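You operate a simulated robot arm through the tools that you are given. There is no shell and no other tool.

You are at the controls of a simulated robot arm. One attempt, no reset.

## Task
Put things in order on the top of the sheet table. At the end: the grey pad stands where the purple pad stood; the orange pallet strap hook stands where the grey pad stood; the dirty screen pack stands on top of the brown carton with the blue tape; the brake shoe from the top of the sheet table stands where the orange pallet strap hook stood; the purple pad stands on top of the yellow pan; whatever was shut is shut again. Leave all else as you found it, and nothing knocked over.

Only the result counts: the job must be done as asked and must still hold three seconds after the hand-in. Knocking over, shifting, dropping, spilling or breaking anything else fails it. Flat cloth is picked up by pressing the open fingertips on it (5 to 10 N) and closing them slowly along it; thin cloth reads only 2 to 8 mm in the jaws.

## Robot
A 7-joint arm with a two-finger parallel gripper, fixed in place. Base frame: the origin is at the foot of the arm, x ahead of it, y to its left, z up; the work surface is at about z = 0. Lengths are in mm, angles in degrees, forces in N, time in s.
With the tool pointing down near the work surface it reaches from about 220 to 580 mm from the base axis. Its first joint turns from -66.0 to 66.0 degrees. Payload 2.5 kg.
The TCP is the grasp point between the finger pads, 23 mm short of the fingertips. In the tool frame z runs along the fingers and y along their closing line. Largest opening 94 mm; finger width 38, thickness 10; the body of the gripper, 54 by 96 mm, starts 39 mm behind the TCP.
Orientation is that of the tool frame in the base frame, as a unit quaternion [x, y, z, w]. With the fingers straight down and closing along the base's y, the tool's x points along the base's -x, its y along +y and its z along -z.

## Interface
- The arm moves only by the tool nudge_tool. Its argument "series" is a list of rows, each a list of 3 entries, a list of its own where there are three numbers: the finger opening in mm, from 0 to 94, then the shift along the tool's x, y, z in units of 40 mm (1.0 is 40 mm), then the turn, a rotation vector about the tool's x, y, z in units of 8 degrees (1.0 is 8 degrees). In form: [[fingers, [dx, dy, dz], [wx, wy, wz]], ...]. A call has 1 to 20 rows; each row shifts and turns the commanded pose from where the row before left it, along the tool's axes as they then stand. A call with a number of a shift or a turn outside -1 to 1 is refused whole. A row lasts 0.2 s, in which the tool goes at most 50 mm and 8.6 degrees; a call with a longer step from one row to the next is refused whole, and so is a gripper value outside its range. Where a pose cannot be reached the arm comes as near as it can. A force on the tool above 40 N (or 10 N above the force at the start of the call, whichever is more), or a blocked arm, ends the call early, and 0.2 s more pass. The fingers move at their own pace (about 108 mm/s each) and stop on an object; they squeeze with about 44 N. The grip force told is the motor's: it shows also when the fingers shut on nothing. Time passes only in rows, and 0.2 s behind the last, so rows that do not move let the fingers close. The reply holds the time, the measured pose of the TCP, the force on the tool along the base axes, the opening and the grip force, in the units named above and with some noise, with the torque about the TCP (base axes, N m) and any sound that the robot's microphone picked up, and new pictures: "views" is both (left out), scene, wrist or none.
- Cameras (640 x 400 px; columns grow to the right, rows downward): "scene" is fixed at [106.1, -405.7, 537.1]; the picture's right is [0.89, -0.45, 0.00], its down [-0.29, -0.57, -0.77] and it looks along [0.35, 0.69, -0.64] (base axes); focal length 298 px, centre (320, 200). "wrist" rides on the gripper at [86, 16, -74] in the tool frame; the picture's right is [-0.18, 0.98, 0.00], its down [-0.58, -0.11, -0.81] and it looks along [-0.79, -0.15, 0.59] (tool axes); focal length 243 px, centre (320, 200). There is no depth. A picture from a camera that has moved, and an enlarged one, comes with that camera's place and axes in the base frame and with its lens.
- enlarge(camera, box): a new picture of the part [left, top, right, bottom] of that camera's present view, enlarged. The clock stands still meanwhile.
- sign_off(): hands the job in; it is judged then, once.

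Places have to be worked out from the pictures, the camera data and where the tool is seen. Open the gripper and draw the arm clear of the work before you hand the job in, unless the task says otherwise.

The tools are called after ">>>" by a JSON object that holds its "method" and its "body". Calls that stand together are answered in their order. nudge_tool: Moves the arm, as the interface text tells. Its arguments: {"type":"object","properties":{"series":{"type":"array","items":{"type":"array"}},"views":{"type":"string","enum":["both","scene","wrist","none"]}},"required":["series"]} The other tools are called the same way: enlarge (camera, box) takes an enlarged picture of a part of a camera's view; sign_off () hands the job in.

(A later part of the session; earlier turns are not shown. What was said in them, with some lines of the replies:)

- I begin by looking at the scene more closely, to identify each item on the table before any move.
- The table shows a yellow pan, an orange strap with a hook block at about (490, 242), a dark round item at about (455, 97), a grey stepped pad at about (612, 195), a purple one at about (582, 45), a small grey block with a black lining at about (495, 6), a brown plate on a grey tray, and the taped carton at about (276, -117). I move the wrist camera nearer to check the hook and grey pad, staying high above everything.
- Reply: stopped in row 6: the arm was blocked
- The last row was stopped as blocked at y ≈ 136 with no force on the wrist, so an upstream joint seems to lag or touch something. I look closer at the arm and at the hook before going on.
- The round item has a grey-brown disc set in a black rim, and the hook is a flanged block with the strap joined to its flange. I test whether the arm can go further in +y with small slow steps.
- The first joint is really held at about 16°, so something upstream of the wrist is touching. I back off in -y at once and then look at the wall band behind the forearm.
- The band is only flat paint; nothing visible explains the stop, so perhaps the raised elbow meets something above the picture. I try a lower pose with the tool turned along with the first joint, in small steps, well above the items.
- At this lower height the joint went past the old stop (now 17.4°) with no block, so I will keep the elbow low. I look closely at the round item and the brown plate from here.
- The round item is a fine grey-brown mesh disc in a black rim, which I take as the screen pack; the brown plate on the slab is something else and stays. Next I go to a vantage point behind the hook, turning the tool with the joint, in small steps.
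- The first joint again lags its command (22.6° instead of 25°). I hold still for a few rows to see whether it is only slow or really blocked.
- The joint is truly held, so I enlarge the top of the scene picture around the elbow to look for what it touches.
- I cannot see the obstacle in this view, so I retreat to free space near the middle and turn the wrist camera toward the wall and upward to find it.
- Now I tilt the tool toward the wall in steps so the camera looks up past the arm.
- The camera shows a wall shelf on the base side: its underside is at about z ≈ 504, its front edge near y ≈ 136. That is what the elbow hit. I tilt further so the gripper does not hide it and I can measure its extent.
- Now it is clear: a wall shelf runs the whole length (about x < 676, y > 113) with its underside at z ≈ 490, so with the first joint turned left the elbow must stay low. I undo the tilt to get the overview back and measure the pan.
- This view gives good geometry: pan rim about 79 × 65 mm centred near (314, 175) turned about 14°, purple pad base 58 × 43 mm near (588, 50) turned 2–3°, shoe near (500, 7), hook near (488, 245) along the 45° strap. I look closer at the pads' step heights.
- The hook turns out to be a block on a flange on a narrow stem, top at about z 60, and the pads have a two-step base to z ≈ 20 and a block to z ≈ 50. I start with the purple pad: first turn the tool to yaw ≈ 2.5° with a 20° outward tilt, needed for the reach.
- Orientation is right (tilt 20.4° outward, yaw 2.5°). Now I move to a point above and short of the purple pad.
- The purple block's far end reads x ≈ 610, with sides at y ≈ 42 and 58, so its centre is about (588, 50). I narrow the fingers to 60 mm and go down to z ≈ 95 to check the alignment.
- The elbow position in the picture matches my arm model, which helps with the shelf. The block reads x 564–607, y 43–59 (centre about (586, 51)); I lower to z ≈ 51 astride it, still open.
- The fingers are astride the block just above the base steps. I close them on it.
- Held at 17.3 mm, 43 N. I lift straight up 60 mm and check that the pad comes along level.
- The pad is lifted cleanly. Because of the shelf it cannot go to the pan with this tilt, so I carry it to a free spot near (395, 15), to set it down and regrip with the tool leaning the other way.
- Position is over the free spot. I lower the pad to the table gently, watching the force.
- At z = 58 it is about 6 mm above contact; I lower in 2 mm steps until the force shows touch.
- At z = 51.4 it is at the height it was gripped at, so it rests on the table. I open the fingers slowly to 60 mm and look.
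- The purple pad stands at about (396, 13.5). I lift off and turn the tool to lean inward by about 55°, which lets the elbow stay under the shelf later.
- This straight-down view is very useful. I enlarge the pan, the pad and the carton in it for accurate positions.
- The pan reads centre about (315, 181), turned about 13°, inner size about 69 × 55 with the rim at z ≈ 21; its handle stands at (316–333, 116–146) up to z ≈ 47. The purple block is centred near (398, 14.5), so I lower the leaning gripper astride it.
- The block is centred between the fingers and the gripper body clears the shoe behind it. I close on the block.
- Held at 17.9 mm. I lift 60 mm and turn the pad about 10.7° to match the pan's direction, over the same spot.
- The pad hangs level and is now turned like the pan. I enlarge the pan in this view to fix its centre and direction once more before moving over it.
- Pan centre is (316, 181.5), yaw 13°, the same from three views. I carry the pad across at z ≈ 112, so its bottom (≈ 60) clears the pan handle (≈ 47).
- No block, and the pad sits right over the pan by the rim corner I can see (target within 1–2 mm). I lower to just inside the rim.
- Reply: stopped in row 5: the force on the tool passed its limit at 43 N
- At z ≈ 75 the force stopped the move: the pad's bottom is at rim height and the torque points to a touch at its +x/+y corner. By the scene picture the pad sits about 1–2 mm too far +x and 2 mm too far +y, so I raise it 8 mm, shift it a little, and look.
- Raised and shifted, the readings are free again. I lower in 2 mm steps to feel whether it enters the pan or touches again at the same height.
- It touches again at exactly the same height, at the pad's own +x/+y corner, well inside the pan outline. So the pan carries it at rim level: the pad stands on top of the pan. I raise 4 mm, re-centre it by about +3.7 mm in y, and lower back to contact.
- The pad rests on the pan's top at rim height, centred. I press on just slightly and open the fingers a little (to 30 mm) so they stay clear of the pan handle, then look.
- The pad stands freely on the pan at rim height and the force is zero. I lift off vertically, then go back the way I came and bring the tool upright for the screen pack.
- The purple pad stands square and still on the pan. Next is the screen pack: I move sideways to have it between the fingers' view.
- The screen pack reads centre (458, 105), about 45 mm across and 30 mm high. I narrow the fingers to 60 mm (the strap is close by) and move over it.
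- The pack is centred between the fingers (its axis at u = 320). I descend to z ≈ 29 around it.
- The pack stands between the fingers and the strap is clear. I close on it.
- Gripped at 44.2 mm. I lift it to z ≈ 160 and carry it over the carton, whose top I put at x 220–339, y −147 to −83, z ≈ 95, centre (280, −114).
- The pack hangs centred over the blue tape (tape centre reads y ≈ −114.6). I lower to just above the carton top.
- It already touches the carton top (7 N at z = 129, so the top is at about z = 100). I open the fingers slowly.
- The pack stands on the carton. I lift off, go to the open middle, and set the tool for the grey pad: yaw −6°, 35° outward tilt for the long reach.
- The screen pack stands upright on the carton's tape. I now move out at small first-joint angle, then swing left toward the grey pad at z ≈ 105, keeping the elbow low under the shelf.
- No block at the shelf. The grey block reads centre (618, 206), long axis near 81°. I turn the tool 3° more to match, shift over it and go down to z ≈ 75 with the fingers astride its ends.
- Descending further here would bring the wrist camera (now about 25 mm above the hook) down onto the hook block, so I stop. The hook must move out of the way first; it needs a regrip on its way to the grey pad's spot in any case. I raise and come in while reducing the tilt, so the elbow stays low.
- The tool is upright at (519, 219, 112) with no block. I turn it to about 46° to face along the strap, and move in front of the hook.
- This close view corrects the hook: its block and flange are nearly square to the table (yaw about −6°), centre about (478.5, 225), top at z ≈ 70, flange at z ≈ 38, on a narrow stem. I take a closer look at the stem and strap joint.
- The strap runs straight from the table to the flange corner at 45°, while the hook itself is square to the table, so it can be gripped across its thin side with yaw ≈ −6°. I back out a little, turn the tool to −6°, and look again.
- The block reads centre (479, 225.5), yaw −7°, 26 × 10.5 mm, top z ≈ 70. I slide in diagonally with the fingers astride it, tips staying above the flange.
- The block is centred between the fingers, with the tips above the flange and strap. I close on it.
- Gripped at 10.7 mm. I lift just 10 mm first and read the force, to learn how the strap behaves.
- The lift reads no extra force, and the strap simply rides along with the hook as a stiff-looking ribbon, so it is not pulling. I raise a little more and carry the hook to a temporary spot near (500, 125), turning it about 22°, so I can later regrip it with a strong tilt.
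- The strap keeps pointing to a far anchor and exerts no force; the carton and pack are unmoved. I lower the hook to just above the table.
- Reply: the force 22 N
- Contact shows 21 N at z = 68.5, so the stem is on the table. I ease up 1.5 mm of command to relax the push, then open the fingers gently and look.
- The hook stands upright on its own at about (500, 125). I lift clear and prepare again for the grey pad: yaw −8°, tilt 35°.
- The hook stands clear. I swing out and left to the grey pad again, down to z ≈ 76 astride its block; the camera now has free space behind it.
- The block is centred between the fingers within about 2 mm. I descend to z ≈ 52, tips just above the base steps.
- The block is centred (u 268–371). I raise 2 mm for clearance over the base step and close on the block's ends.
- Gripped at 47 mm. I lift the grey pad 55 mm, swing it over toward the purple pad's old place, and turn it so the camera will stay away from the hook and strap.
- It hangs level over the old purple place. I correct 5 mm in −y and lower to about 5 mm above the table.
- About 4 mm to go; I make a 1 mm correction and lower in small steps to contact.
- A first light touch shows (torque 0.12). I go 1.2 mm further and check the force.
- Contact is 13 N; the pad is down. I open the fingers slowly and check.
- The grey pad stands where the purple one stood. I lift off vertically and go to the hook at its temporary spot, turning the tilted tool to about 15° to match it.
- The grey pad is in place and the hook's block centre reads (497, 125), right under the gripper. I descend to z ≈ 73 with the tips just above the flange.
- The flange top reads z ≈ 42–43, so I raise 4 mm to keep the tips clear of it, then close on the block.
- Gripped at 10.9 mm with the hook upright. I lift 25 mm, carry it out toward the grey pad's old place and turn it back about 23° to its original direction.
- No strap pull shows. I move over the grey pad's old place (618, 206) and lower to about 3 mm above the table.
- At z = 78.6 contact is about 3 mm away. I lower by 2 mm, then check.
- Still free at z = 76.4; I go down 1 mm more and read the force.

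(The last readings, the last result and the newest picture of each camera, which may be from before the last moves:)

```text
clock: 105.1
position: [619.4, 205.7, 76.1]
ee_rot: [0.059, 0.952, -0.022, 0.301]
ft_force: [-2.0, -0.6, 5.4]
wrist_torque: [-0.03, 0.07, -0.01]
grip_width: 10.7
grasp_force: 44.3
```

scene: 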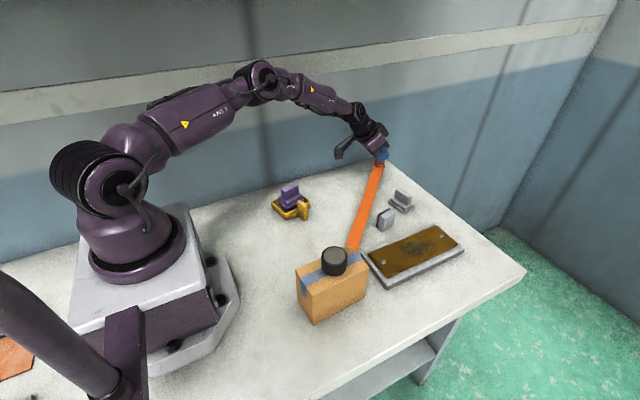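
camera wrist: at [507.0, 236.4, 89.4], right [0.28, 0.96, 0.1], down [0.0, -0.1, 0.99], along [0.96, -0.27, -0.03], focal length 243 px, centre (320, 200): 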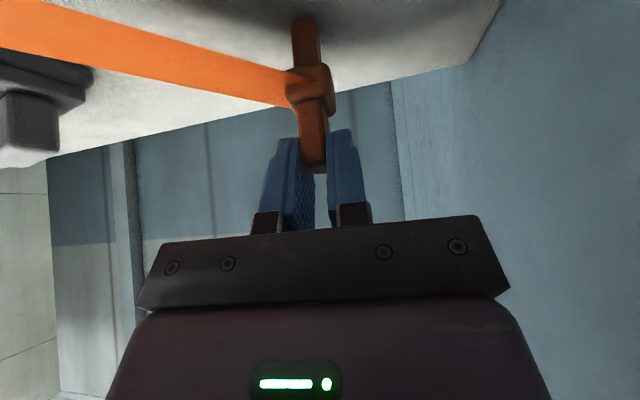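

Light contact (5 N): the stem stands on the table. I open the fingers slowly.

>>> {"method": "nudge_tool", "body": {"series": [[12, [0, 0, 0], [0, 0, 0]], [16, [0, 0, 0], [0, 0, 0]], [24, [0, 0, 0], [0, 0, 0]], [40, [0, 0, 0], [0, 0, 0]], [50, [0, 0, 0], [0, 0, 0]]], "views": "both"}}

>>> {"method": "enlarge", "body": {"camera": "wrist", "box": [200, 0, 440, 200]}}

>>> {"method": "enlarge", "body": {"camera": "scene", "box": [340, 120, 430, 200]}}

```text
clock: 106.3
position: [617.8, 205.3, 76.5]
ee_rot: [0.06, 0.952, -0.024, 0.3]
ft_force: [-0.2, 0.5, 0.7]
wrist_torque: [-0.04, 0.01, 0.01]
grip_width: 50.0
grasp_force: 0.0
camera wrist: at [506.9, 236.3, 86.7], right [0.28, 0.96, 0.1], down [0.0, -0.1, 0.99], along [0.96, -0.27, -0.03], focal length 243 px, centre (320, 200)
```

scene: 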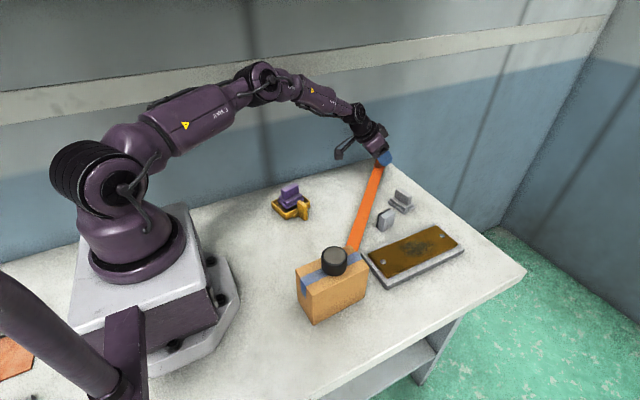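
wrist: 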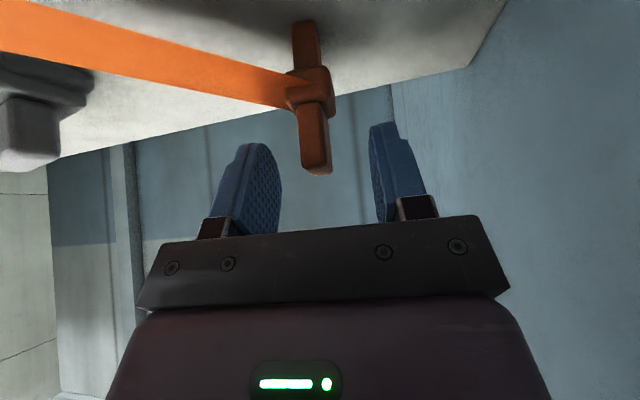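

```text
2.00 times, centred on (320, 100) of wrist
camera zoom: at [506.9, 236.3, 86.7], right [0.28, 0.96, 0.1], down [0.0, -0.1, 0.99], along [0.96, -0.27, -0.03], focal length 485 px, centre (320, 400)
```

zoom: 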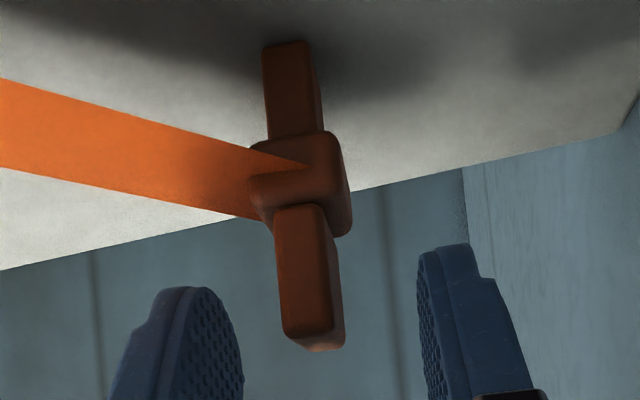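

```text
5.00 times, centred on (385, 160) of scene
camera zoom: at [106.1, -405.7, 537.1], right [0.89, -0.45, 0.0], down [-0.29, -0.57, -0.77], along [0.35, 0.69, -0.64], focal length 1489 px, centre (-5, 400)
```

zoom: 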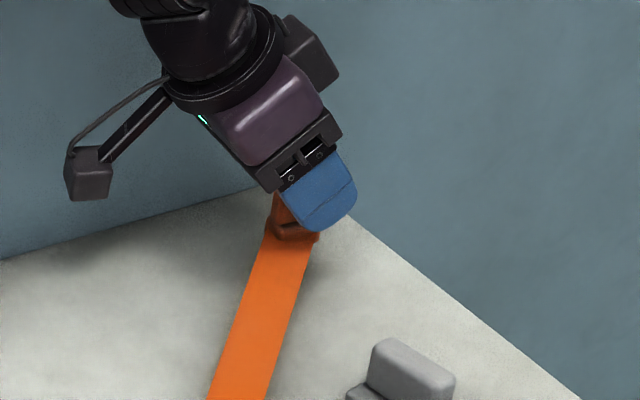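

The hook stands upright at the grey pad's old place. I lift off vertically, swing back to the right above everything and bring the tool upright over the brake shoe.

>>> {"method": "nudge_tool", "body": {"series": [[50, [-0.289, -0.005, -0.408], [0, 0, 0]], [50, [-0.289, -0.005, -0.408], [0, 0, 0]], [50, [0, -0.736, 0.008], [0, 0, 0]], [50, [0, -0.736, 0.008], [0, 0, 0]], [50, [0, -0.736, 0.008], [0, 0, 0]], [50, [0, -0.736, 0.008], [0, 0, 0]], [50, [0, -0.736, 0.008], [0, 0, 0]], [60, [0.385, -0.263, -0.27], [0, 0.9375, 0]], [60, [0.4125, -0.27, -0.215], [0, 0.9375, 0]], [60, [0.4375, -0.27, -0.16], [0, 0.9375, 0]], [60, [0.455, -0.27, -0.1], [0, 0.9375, 0]], [60, [0.465, -0.27, -0.04], [0, 0.625, 0]], [60, [0, 0, 0], [0, 0, 0]]], "views": "both"}}

>>> {"method": "enlarge", "body": {"camera": "scene", "box": [340, 130, 460, 240]}}

>>> {"method": "enlarge", "body": {"camera": "wrist", "box": [200, 20, 440, 190]}}

```text
clock: 109.1
position: [500.5, 18.0, 114.3]
ee_rot: [0.065, 0.998, -0.004, 0.0]
ft_force: [0.0, 0.2, -0.2]
wrist_torque: [0.01, -0.01, -0.03]
grip_width: 60.0
grasp_force: 0.0
camera wrist: at [415.9, 46.7, 189.6], right [0.31, 0.95, -0.01], down [0.56, -0.17, 0.81], along [0.77, -0.25, -0.59], focal length 243 px, centre (320, 200)
```

scene: 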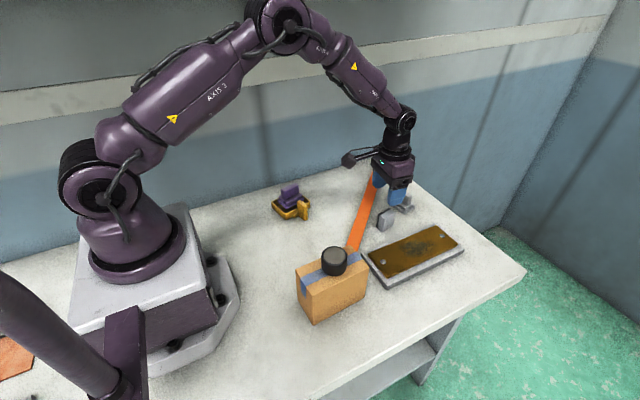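
wrist: 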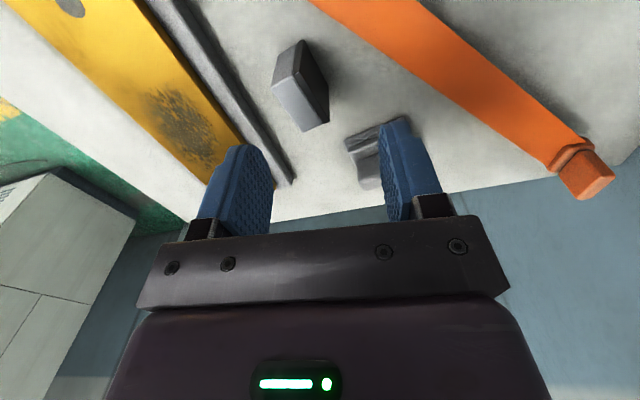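

```text
3.64 times, centred on (400, 185) of scene
camera zoom: at [106.1, -405.7, 537.1], right [0.89, -0.45, 0.0], down [-0.29, -0.57, -0.77], along [0.35, 0.69, -0.64], focal length 1083 px, centre (29, 254)
```

zoom: 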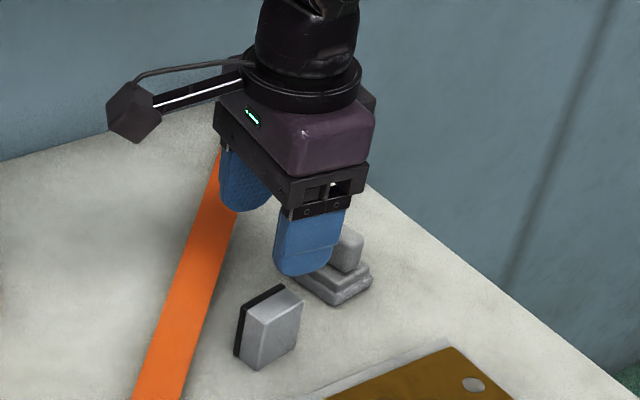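

```text
2.35 times, centred on (320, 105) of wrist
camera zoom: at [415.9, 46.7, 189.6], right [0.31, 0.95, -0.01], down [0.56, -0.17, 0.81], along [0.77, -0.25, -0.59], focal length 571 px, centre (320, 424)
```

zoom: 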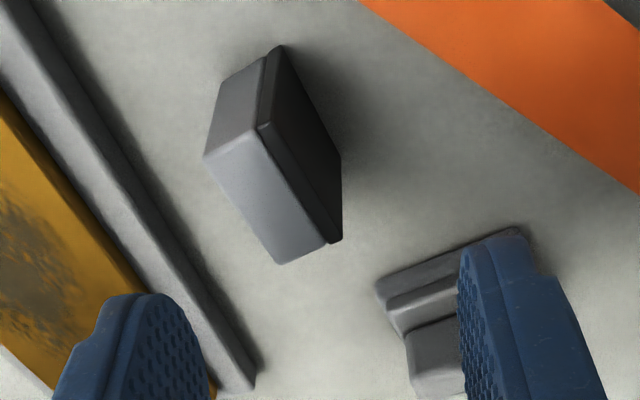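

The brake shoe reads centre (501.4, 4.8), 40 × 21 mm, yaw about 9°, 42 mm tall. I turn the tool to match and descend partway over it.

>>> {"method": "nudge_tool", "body": {"series": [[60, [0, 0, 0], [0, 0, -0.696]], [60, [0, 0, 0], [0, 0, -0.696]], [60, [0, 0, 0], [0, 0, -0.696]], [60, [0.015, -0.165, 0.4875], [0, 0, 0]], [60, [0.015, -0.165, 0.4875], [0, 0, 0]], [60, [0, 0, 0], [0, 0, 0]]], "views": "both"}}

>>> {"method": "enlarge", "body": {"camera": "wrist", "box": [200, 40, 440, 200]}}

```text
clock: 110.5
position: [502.3, 4.3, 76.9]
ee_rot: [-0.082, 0.997, -0.004, -0.001]
ft_force: [0.1, 0.0, 0.2]
wrist_torque: [0.04, 0.0, 0.02]
grip_width: 60.0
grasp_force: 0.0
camera wrist: at [413.7, 7.4, 151.7], right [0.02, 1.0, -0.01], down [0.59, 0.0, 0.81], along [0.81, -0.02, -0.59], focal length 243 px, centre (320, 200)
```

scene: 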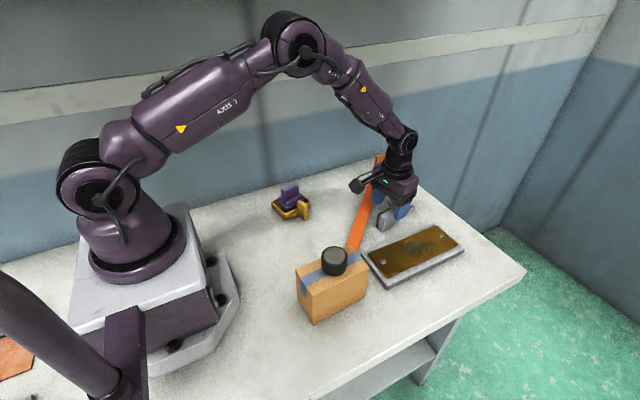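
wrist: 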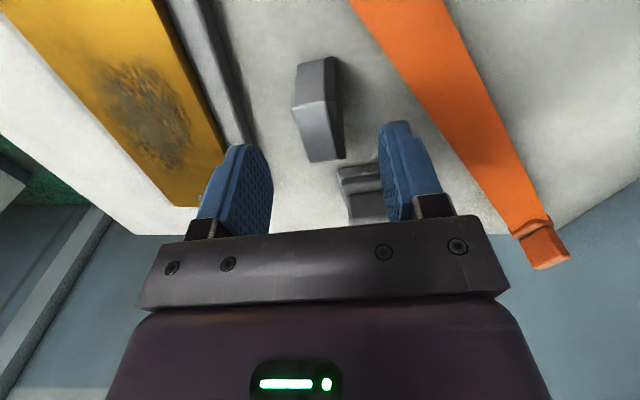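

```text
2.50 times, centred on (320, 120) of wrist
camera zoom: at [413.7, 7.4, 151.7], right [0.02, 1.0, -0.01], down [0.59, 0.0, 0.81], along [0.81, -0.02, -0.59], focal length 606 px, centre (320, 400)
```

zoom: 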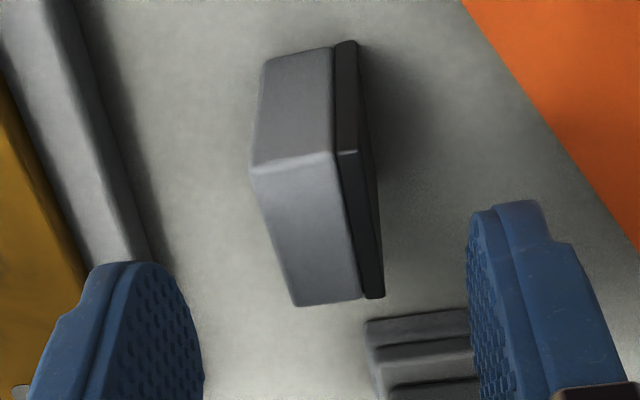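

The shoe is centred between the fingers. I descend to z ≈ 32 and check.

>>> {"method": "nudge_tool", "body": {"series": [[60, [0.01, 0, 0.45], [0, 0, 0]], [60, [0.01, 0, 0.4], [0, 0, 0]], [60, [0, 0, 0.27], [0, 0, 0]], [60, [0, 0, 0], [0, 0, 0]]], "views": "both"}}

```text
clock: 111.5
position: [500.3, 4.4, 33.2]
ee_rot: [-0.082, 0.997, -0.005, 0.0]
ft_force: [0.5, 0.0, -0.1]
wrist_torque: [0.03, 0.0, -0.02]
grip_width: 59.7
grasp_force: 0.1
camera wrist: at [412.6, 6.9, 107.3], right [0.02, 1.0, -0.01], down [0.59, -0.01, 0.81], along [0.81, -0.02, -0.59], focal length 243 px, centre (320, 200)
```

scene: 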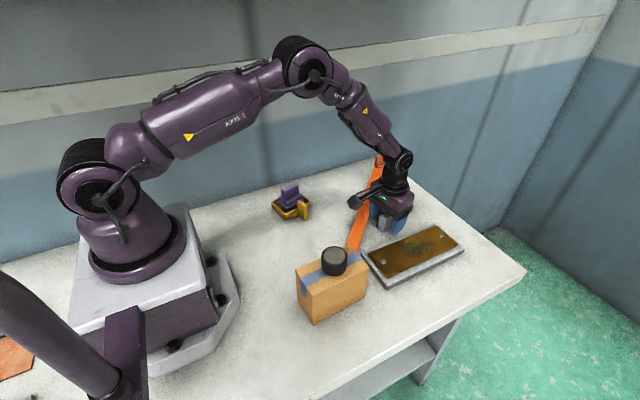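
wrist: 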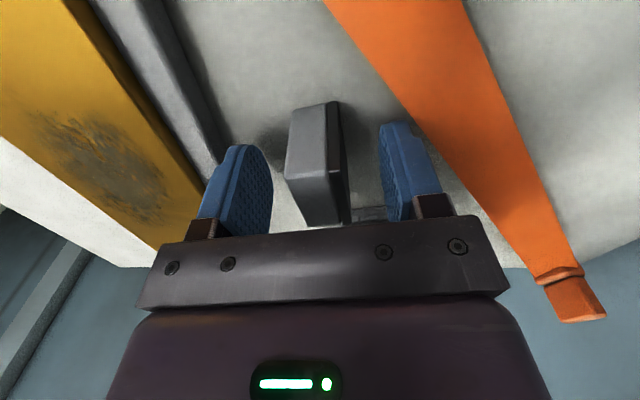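

The shoe stands between the open fingers. I close on it.

>>> {"method": "nudge_tool", "body": {"series": [[30, [0, 0, 0], [0, 0, 0]], [10, [0, 0, 0], [0, 0, 0]], [10, [0, 0, 0], [0, 0, 0]], [10, [0, 0, 0], [0, 0, 0]]], "views": "wrist"}}

```text
clock: 112.5
position: [500.1, 4.4, 32.7]
ee_rot: [-0.081, 0.997, -0.004, 0.0]
ft_force: [-0.6, 0.7, 0.1]
wrist_torque: [0.03, -0.01, 0.02]
grip_width: 22.4
grasp_force: 43.7
camera wrist: at [412.6, 7.1, 107.4], right [0.02, 1.0, -0.01], down [0.59, -0.01, 0.81], along [0.81, -0.02, -0.59], focal length 243 px, centre (320, 200)
```

wrist: 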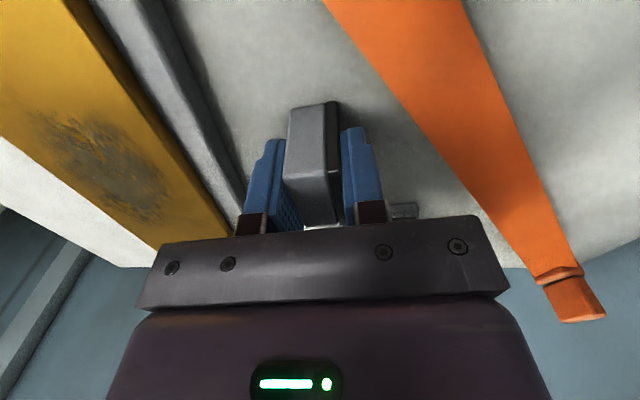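

Gripped at 22.4 mm. I lift to z ≈ 88 and carry the shoe around by larger radius to the hook's old place, keeping the elbow low.

>>> {"method": "nudge_tool", "body": {"series": [[10, [0, 0, -0.3], [0, 0, 0]], [10, [0, 0, -0.54], [0, 0, 0]], [10, [0, 0, -0.54], [0, 0, 0]], [10, [-0.174, 0.418, 0], [0, 0, 0]], [10, [-0.348, 0.835, 0], [0, 0, 0]], [10, [-0.348, 0.835, 0], [0, 0, 0]], [10, [-0.174, 0.417, 0], [0, 0, 0]], [10, [0.081, 0.9, 0], [0, 0, 0]], [10, [0.081, 0.9, 0], [0, 0, 0]], [10, [0.16, 0.41, 0], [0, 0, 0]], [10, [0.16, 0.41, 0], [0, 0, 0]], [10, [0.16, 0.41, 0], [0, 0, 0]], [10, [0, 0, 0], [0, 0, 0]], [10, [0, 0, 0], [0, 0, 0]]], "views": "both"}}

>>> {"method": "enlarge", "body": {"camera": "scene", "box": [290, 110, 430, 220]}}

```text
clock: 115.5
position: [480.7, 225.9, 84.2]
ee_rot: [-0.081, 0.997, -0.004, 0.0]
ft_force: [0.7, 0.4, -1.1]
wrist_torque: [0.04, 0.02, -0.02]
grip_width: 22.3
grasp_force: 44.2
camera wrist: at [392.6, 229.1, 160.0], right [0.02, 1.0, -0.01], down [0.59, -0.01, 0.81], along [0.81, -0.02, -0.59], focal length 243 px, centre (320, 200)
```

scene: 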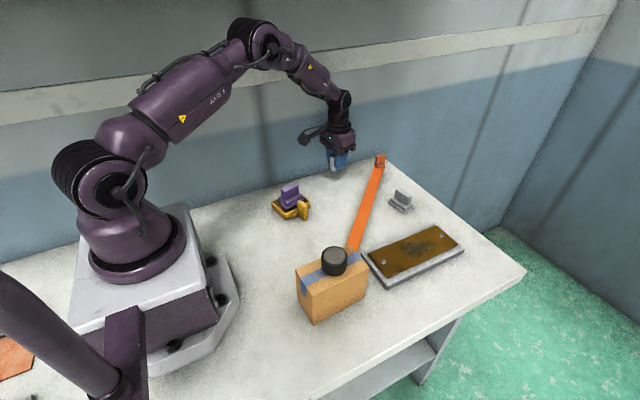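
wrist: 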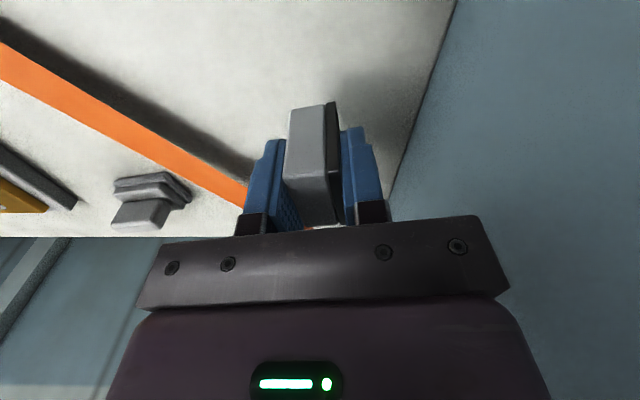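

```text
3.64 times, centred on (360, 165) of scene
camera zoom: at [106.1, -405.7, 537.1], right [0.89, -0.45, 0.0], down [-0.29, -0.57, -0.77], along [0.35, 0.69, -0.64], focal length 1083 px, centre (174, 327)
```

zoom: 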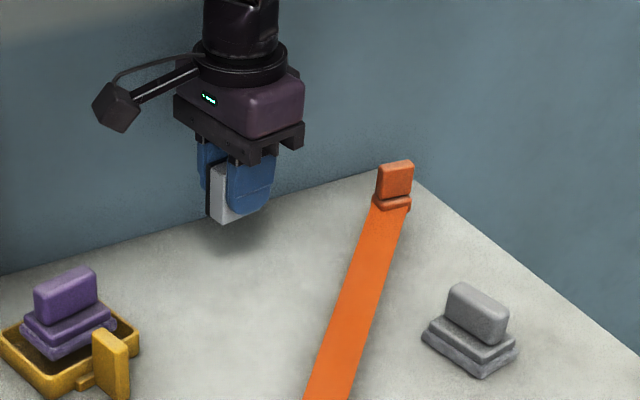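

The shoe hangs over the hook's old spot. I correct 3 mm in −x and lower to a few millimetres above the table.

>>> {"method": "nudge_tool", "body": {"series": [[10, [0.075, -0.005, 0], [0, 0, 0]], [10, [0, 0, 0.4], [0, 0, 0]], [10, [0, 0, 0.4], [0, 0, 0]], [10, [0, 0, 0.25], [0, 0, 0]], [10, [0, 0, 0.15], [0, 0, 0]], [10, [0, 0, 0], [0, 0, 0]]], "views": "none"}}

```text
clock: 116.9
position: [476.3, 224.3, 38.4]
ee_rot: [-0.081, 0.997, -0.005, 0.0]
ft_force: [-0.3, -0.5, -1.2]
wrist_torque: [-0.01, 0.0, 0.01]
grip_width: 22.6
grasp_force: 44.1
```

At z = 38.4 there are about 5–6 mm left; I lower 4 mm, then 1 mm steps.

>>> {"method": "nudge_tool", "body": {"series": [[10, [-0.02, 0.01, 0.06], [0, 0, 0]], [10, [0, 0, 0.05], [0, 0, 0]], [10, [0, 0, 0], [0, 0, 0]]], "views": "none"}}

```text
clock: 117.7
position: [478.4, 225.2, 32.9]
ee_rot: [-0.082, 0.997, -0.005, 0.0]
ft_force: [-0.8, 0.0, -0.4]
wrist_torque: [0.0, 0.0, -0.01]
grip_width: 22.4
grasp_force: 44.9
```

The height is now the grip height (32.9) with no push yet; I lower one more millimetre and read the force.

>>> {"method": "nudge_tool", "body": {"series": [[10, [0, 0, 0.02], [0, 0, 0]], [10, [0, 0, 0.01], [0, 0, 0]], [10, [0, 0, 0], [0, 0, 0]]], "views": "none"}}

```text
clock: 118.5
position: [478.4, 224.6, 33.0]
ee_rot: [-0.083, 0.997, -0.004, 0.0]
ft_force: [-7.3, -4.6, 17.0]
wrist_torque: [0.06, 0.29, 0.07]
grip_width: 22.4
grasp_force: 43.6
```

Contact shows 17 N. I relax by about 1 mm and open the fingers slowly.

>>> {"method": "nudge_tool", "body": {"series": [[10, [0, 0, -0.022], [0, 0, 0]], [10, [0, 0, 0], [0, 0, 0]], [24, [0, 0, 0], [0, 0, 0]], [28, [0, 0, 0], [0, 0, 0]], [38, [0, 0, 0], [0, 0, 0]], [56, [0, 0, 0], [0, 0, 0]], [56, [0, 0, 0], [0, 0, 0]]], "views": "both"}}

>>> {"method": "enlarge", "body": {"camera": "scene", "box": [300, 130, 400, 210]}}

```text
clock: 120.1
position: [478.5, 224.1, 32.0]
ee_rot: [-0.082, 0.997, -0.004, 0.0]
ft_force: [0.6, -0.4, 0.3]
wrist_torque: [-0.02, 0.0, -0.02]
grip_width: 55.7
grasp_force: 0.1
camera wrist: at [390.3, 227.6, 107.3], right [0.02, 1.0, -0.01], down [0.59, -0.01, 0.81], along [0.81, -0.02, -0.59], focal length 243 px, centre (320, 200)
```

scene: 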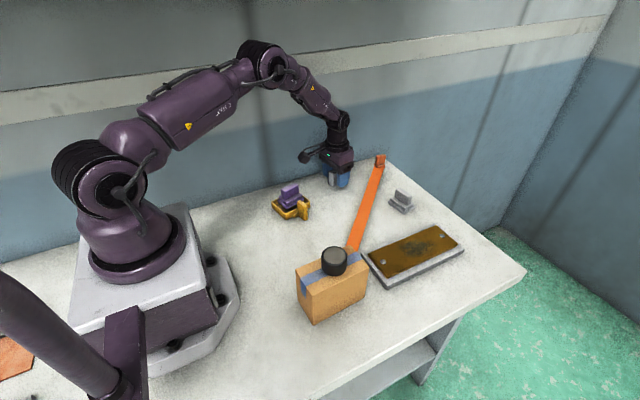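
wrist: 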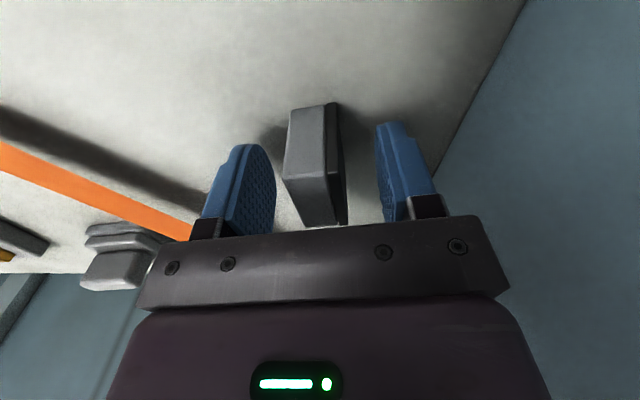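

```text
5.00 times, centred on (350, 170) of scene
camera zoom: at [106.1, -405.7, 537.1], right [0.89, -0.45, 0.0], down [-0.29, -0.57, -0.77], along [0.35, 0.69, -0.64], focal length 1489 px, centre (170, 350)
```

zoom: 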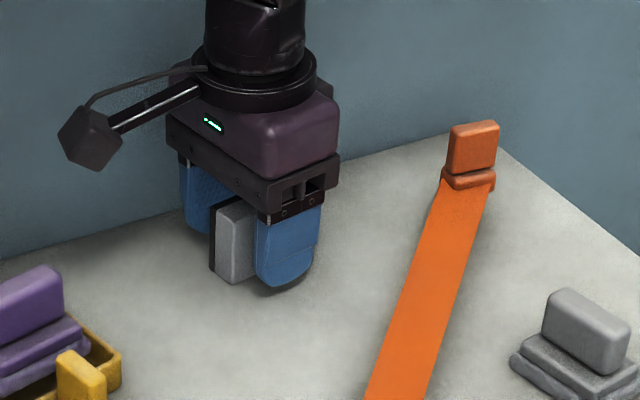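

The shoe stands at the hook's old place. I lift straight up, retreat by the same path, and then raise the arm clear near the middle.

>>> {"method": "nudge_tool", "body": {"series": [[56, [0, 0, -0.25], [0, 0, 0]], [56, [0, 0, -0.6], [0, 0, 0]], [56, [0, 0, -0.6], [0, 0, 0]], [56, [-0.16, -0.41, 0], [0, 0, 0]], [56, [-0.16, -0.41, 0], [0, 0, 0]], [56, [-0.16, -0.41, 0], [0, 0, 0]], [56, [-0.081, -0.9, 0], [0, 0, 0]], [56, [-0.081, -0.9, 0], [0, 0, 0]], [56, [0.348, -0.835, 0], [0, 0, 0]], [56, [0.348, -0.835, 0], [0, 0, 0]], [56, [0.348, -0.835, 0], [0, 0, 0]], [56, [0.6, 0, -0.6], [0, 0, 0]], [56, [0.6, 0, -0.6], [0, 0, 0]], [56, [0.6, 0, -0.6], [0, 0, 0]], [56, [0.6, 0, -0.6], [0, 0, 0]], [56, [0, 0, 0], [0, 0, 0]]], "views": "both"}}

>>> {"method": "enlarge", "body": {"camera": "scene", "box": [260, 130, 460, 260]}}

>>> {"method": "enlarge", "body": {"camera": "scene", "box": [300, 140, 420, 230]}}

```text
clock: 123.5
position: [402.6, -11.3, 189.1]
ee_rot: [-0.081, 0.997, -0.005, -0.002]
ft_force: [0.0, -0.2, 0.8]
wrist_torque: [-0.01, 0.01, 0.03]
grip_width: 56.0
grasp_force: 0.0
camera wrist: at [315.0, -7.7, 262.9], right [0.02, 1.0, -0.01], down [0.59, -0.01, 0.81], along [0.81, -0.02, -0.59], focal length 243 px, centre (320, 200)
```

scene: 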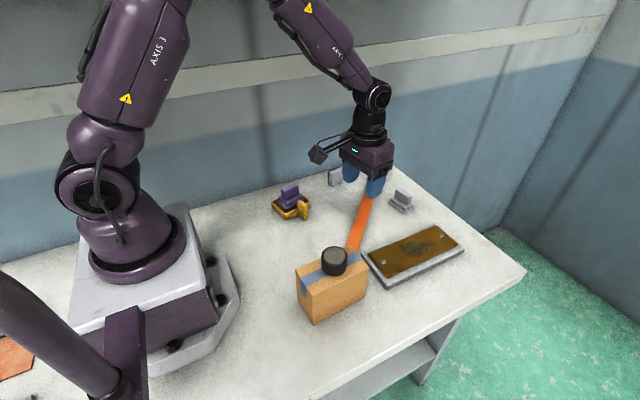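
wrist: 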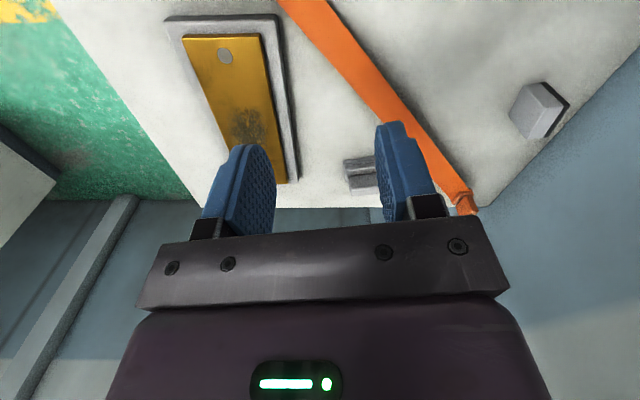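

```text
3.08 times, centred on (360, 195) of scene
camera zoom: at [106.1, -405.7, 537.1], right [0.89, -0.45, 0.0], down [-0.29, -0.57, -0.77], along [0.35, 0.69, -0.64], focal length 916 px, centre (197, 215)
```

zoom: 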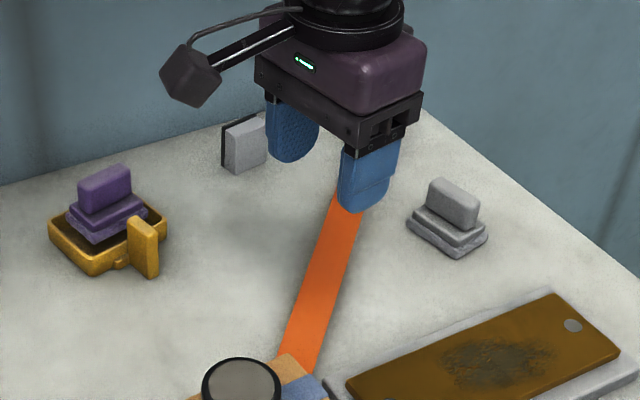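

```text
4.44 times, centred on (360, 185) of scene
camera zoom: at [106.1, -405.7, 537.1], right [0.89, -0.45, 0.0], down [-0.29, -0.57, -0.77], along [0.35, 0.69, -0.64], focal length 1324 px, centre (142, 267)
```

zoom: 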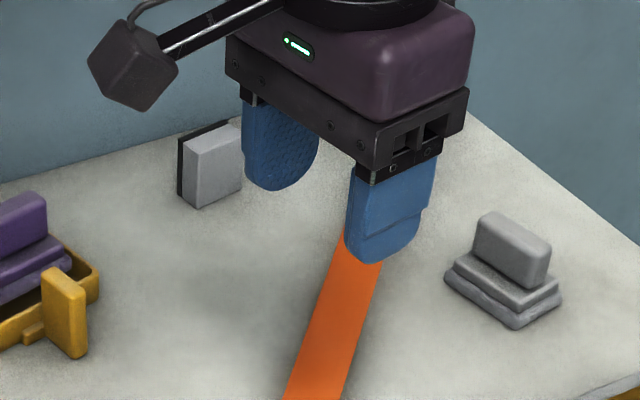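

All pieces stand. I raise the arm well clear with the gripper fully open and check the whole scene once more.

>>> {"method": "nudge_tool", "body": {"series": [[94, [0.3, -0.2, -0.75], [0, 0, 0]], [94, [0.3, -0.2, -0.75], [0, 0, 0]], [94, [0.3, -0.2, -0.75], [0, 0, 0]], [94, [0.3, -0.2, -0.75], [0, 0, 0]], [94, [0.3, -0.2, -0.75], [0, 0, 0]], [94, [0, 0, 0], [0, 0, 0]]], "views": "both"}}

>>> {"method": "enlarge", "body": {"camera": "scene", "box": [260, 140, 480, 330]}}

>>> {"method": "enlarge", "body": {"camera": "scene", "box": [310, 140, 430, 220]}}

```text
clock: 124.9
position: [351.1, -58.1, 339.8]
ee_rot: [-0.082, 0.997, -0.005, 0.0]
ft_force: [-0.4, -0.3, -0.2]
wrist_torque: [-0.01, 0.0, -0.01]
grip_width: 94.0
grasp_force: 0.0
camera wrist: at [262.6, -55.1, 414.3], right [0.02, 1.0, -0.01], down [0.59, -0.01, 0.81], along [0.81, -0.02, -0.59], focal length 243 px, centre (320, 200)
```

scene: 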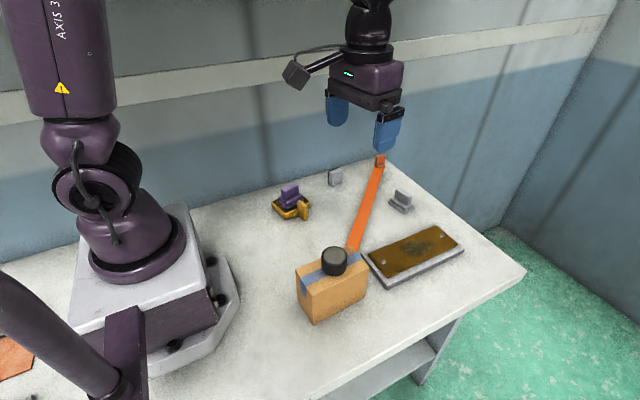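
wrist: 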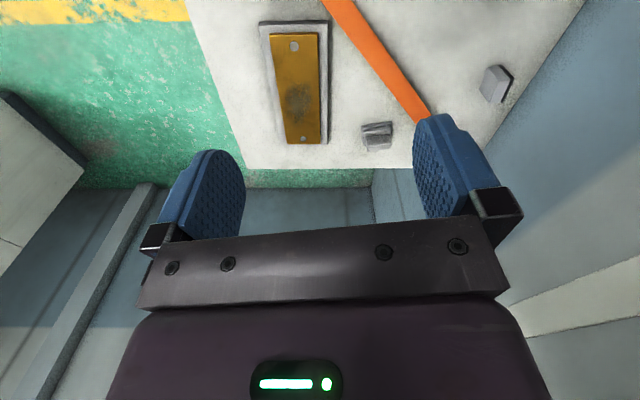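

```text
2.11 times, centred on (370, 235) of scene
camera zoom: at [106.1, -405.7, 537.1], right [0.89, -0.45, 0.0], down [-0.29, -0.57, -0.77], along [0.35, 0.69, -0.64], focal length 627 px, centre (215, 126)
```

zoom: 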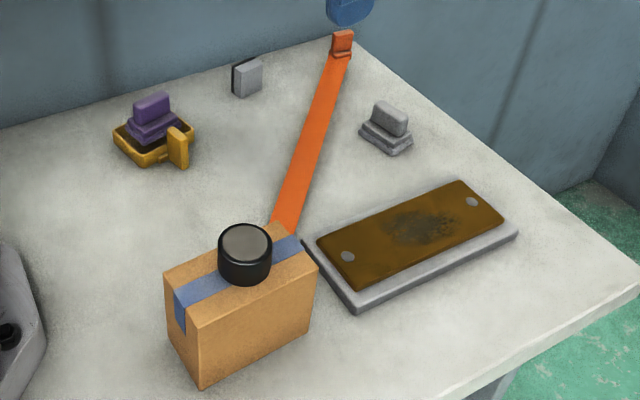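

```text
5.00 times, centred on (370, 180) of scene
camera zoom: at [106.1, -405.7, 537.1], right [0.89, -0.45, 0.0], down [-0.29, -0.57, -0.77], along [0.35, 0.69, -0.64], focal length 1489 px, centre (70, 300)
```

zoom: 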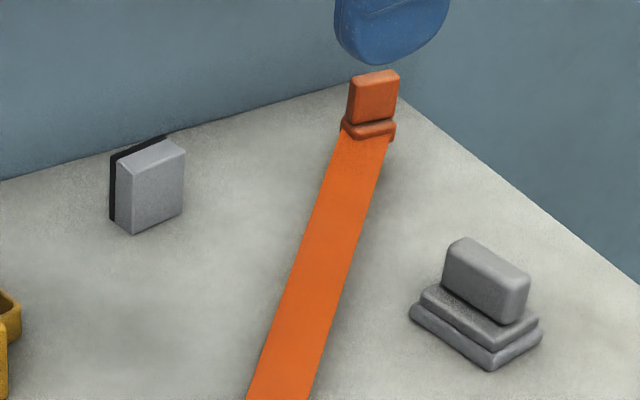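

Everything is in its place. The purple pad is on the pan, the grey pad on the purple pad's spot and the hook on the grey pad's spot. The shoe is on the hook's spot, and the screen pack (the black-rimmed mesh disc) is on the taped carton. Carton, pan and plate read as at the start, and nothing that was shut was opened. The arm is clear with the gripper open, so I hand the job in.

>>> {"method": "sign_off", "body": {}}

```text
The job is handed in.
```

I moved all five items and handed the job in. The last pictures show everything standing upright, but I don't know how it was judged.

| Item | Where it stands now |
|---|---|
| Purple pad | On top of the yellow pan. It rests at rim height, because the pan did not let it sink inside. |
| Grey pad | Where the purple pad stood, at about (587, 50), with its long side turned roughly 90° from the purple pad's. |
| Orange strap hook | Where the grey pad stood, at about (618, 206), facing as it did before. |
| Brake shoe | Where the hook stood, at about (479, 225). |
| Dirty screen pack | On the blue tape of the brown carton. |

- **Screen pack:** nothing was labelled, so I took the black-rimmed round item with the mesh disc to be the screen pack. I left the stained brown plate on the grey slab alone.
- **Shelf contact:** early on, the arm's elbow pressed against the wall shelf, which the cameras had not shown. It stopped the arm twice. I kept the elbow below the shelf after that.
- **Other items:** in the final picture the carton, pan and plate look unmoved. Nothing on the table looked shut at the start, and I opened nothing.
- **Strap:** the orange strap moved with the hook and now runs past the carton. I felt no pull from it.
- **Missed comments:** I left out the required sentence before two or three of the move calls, while setting the hook down at its temporary spot.
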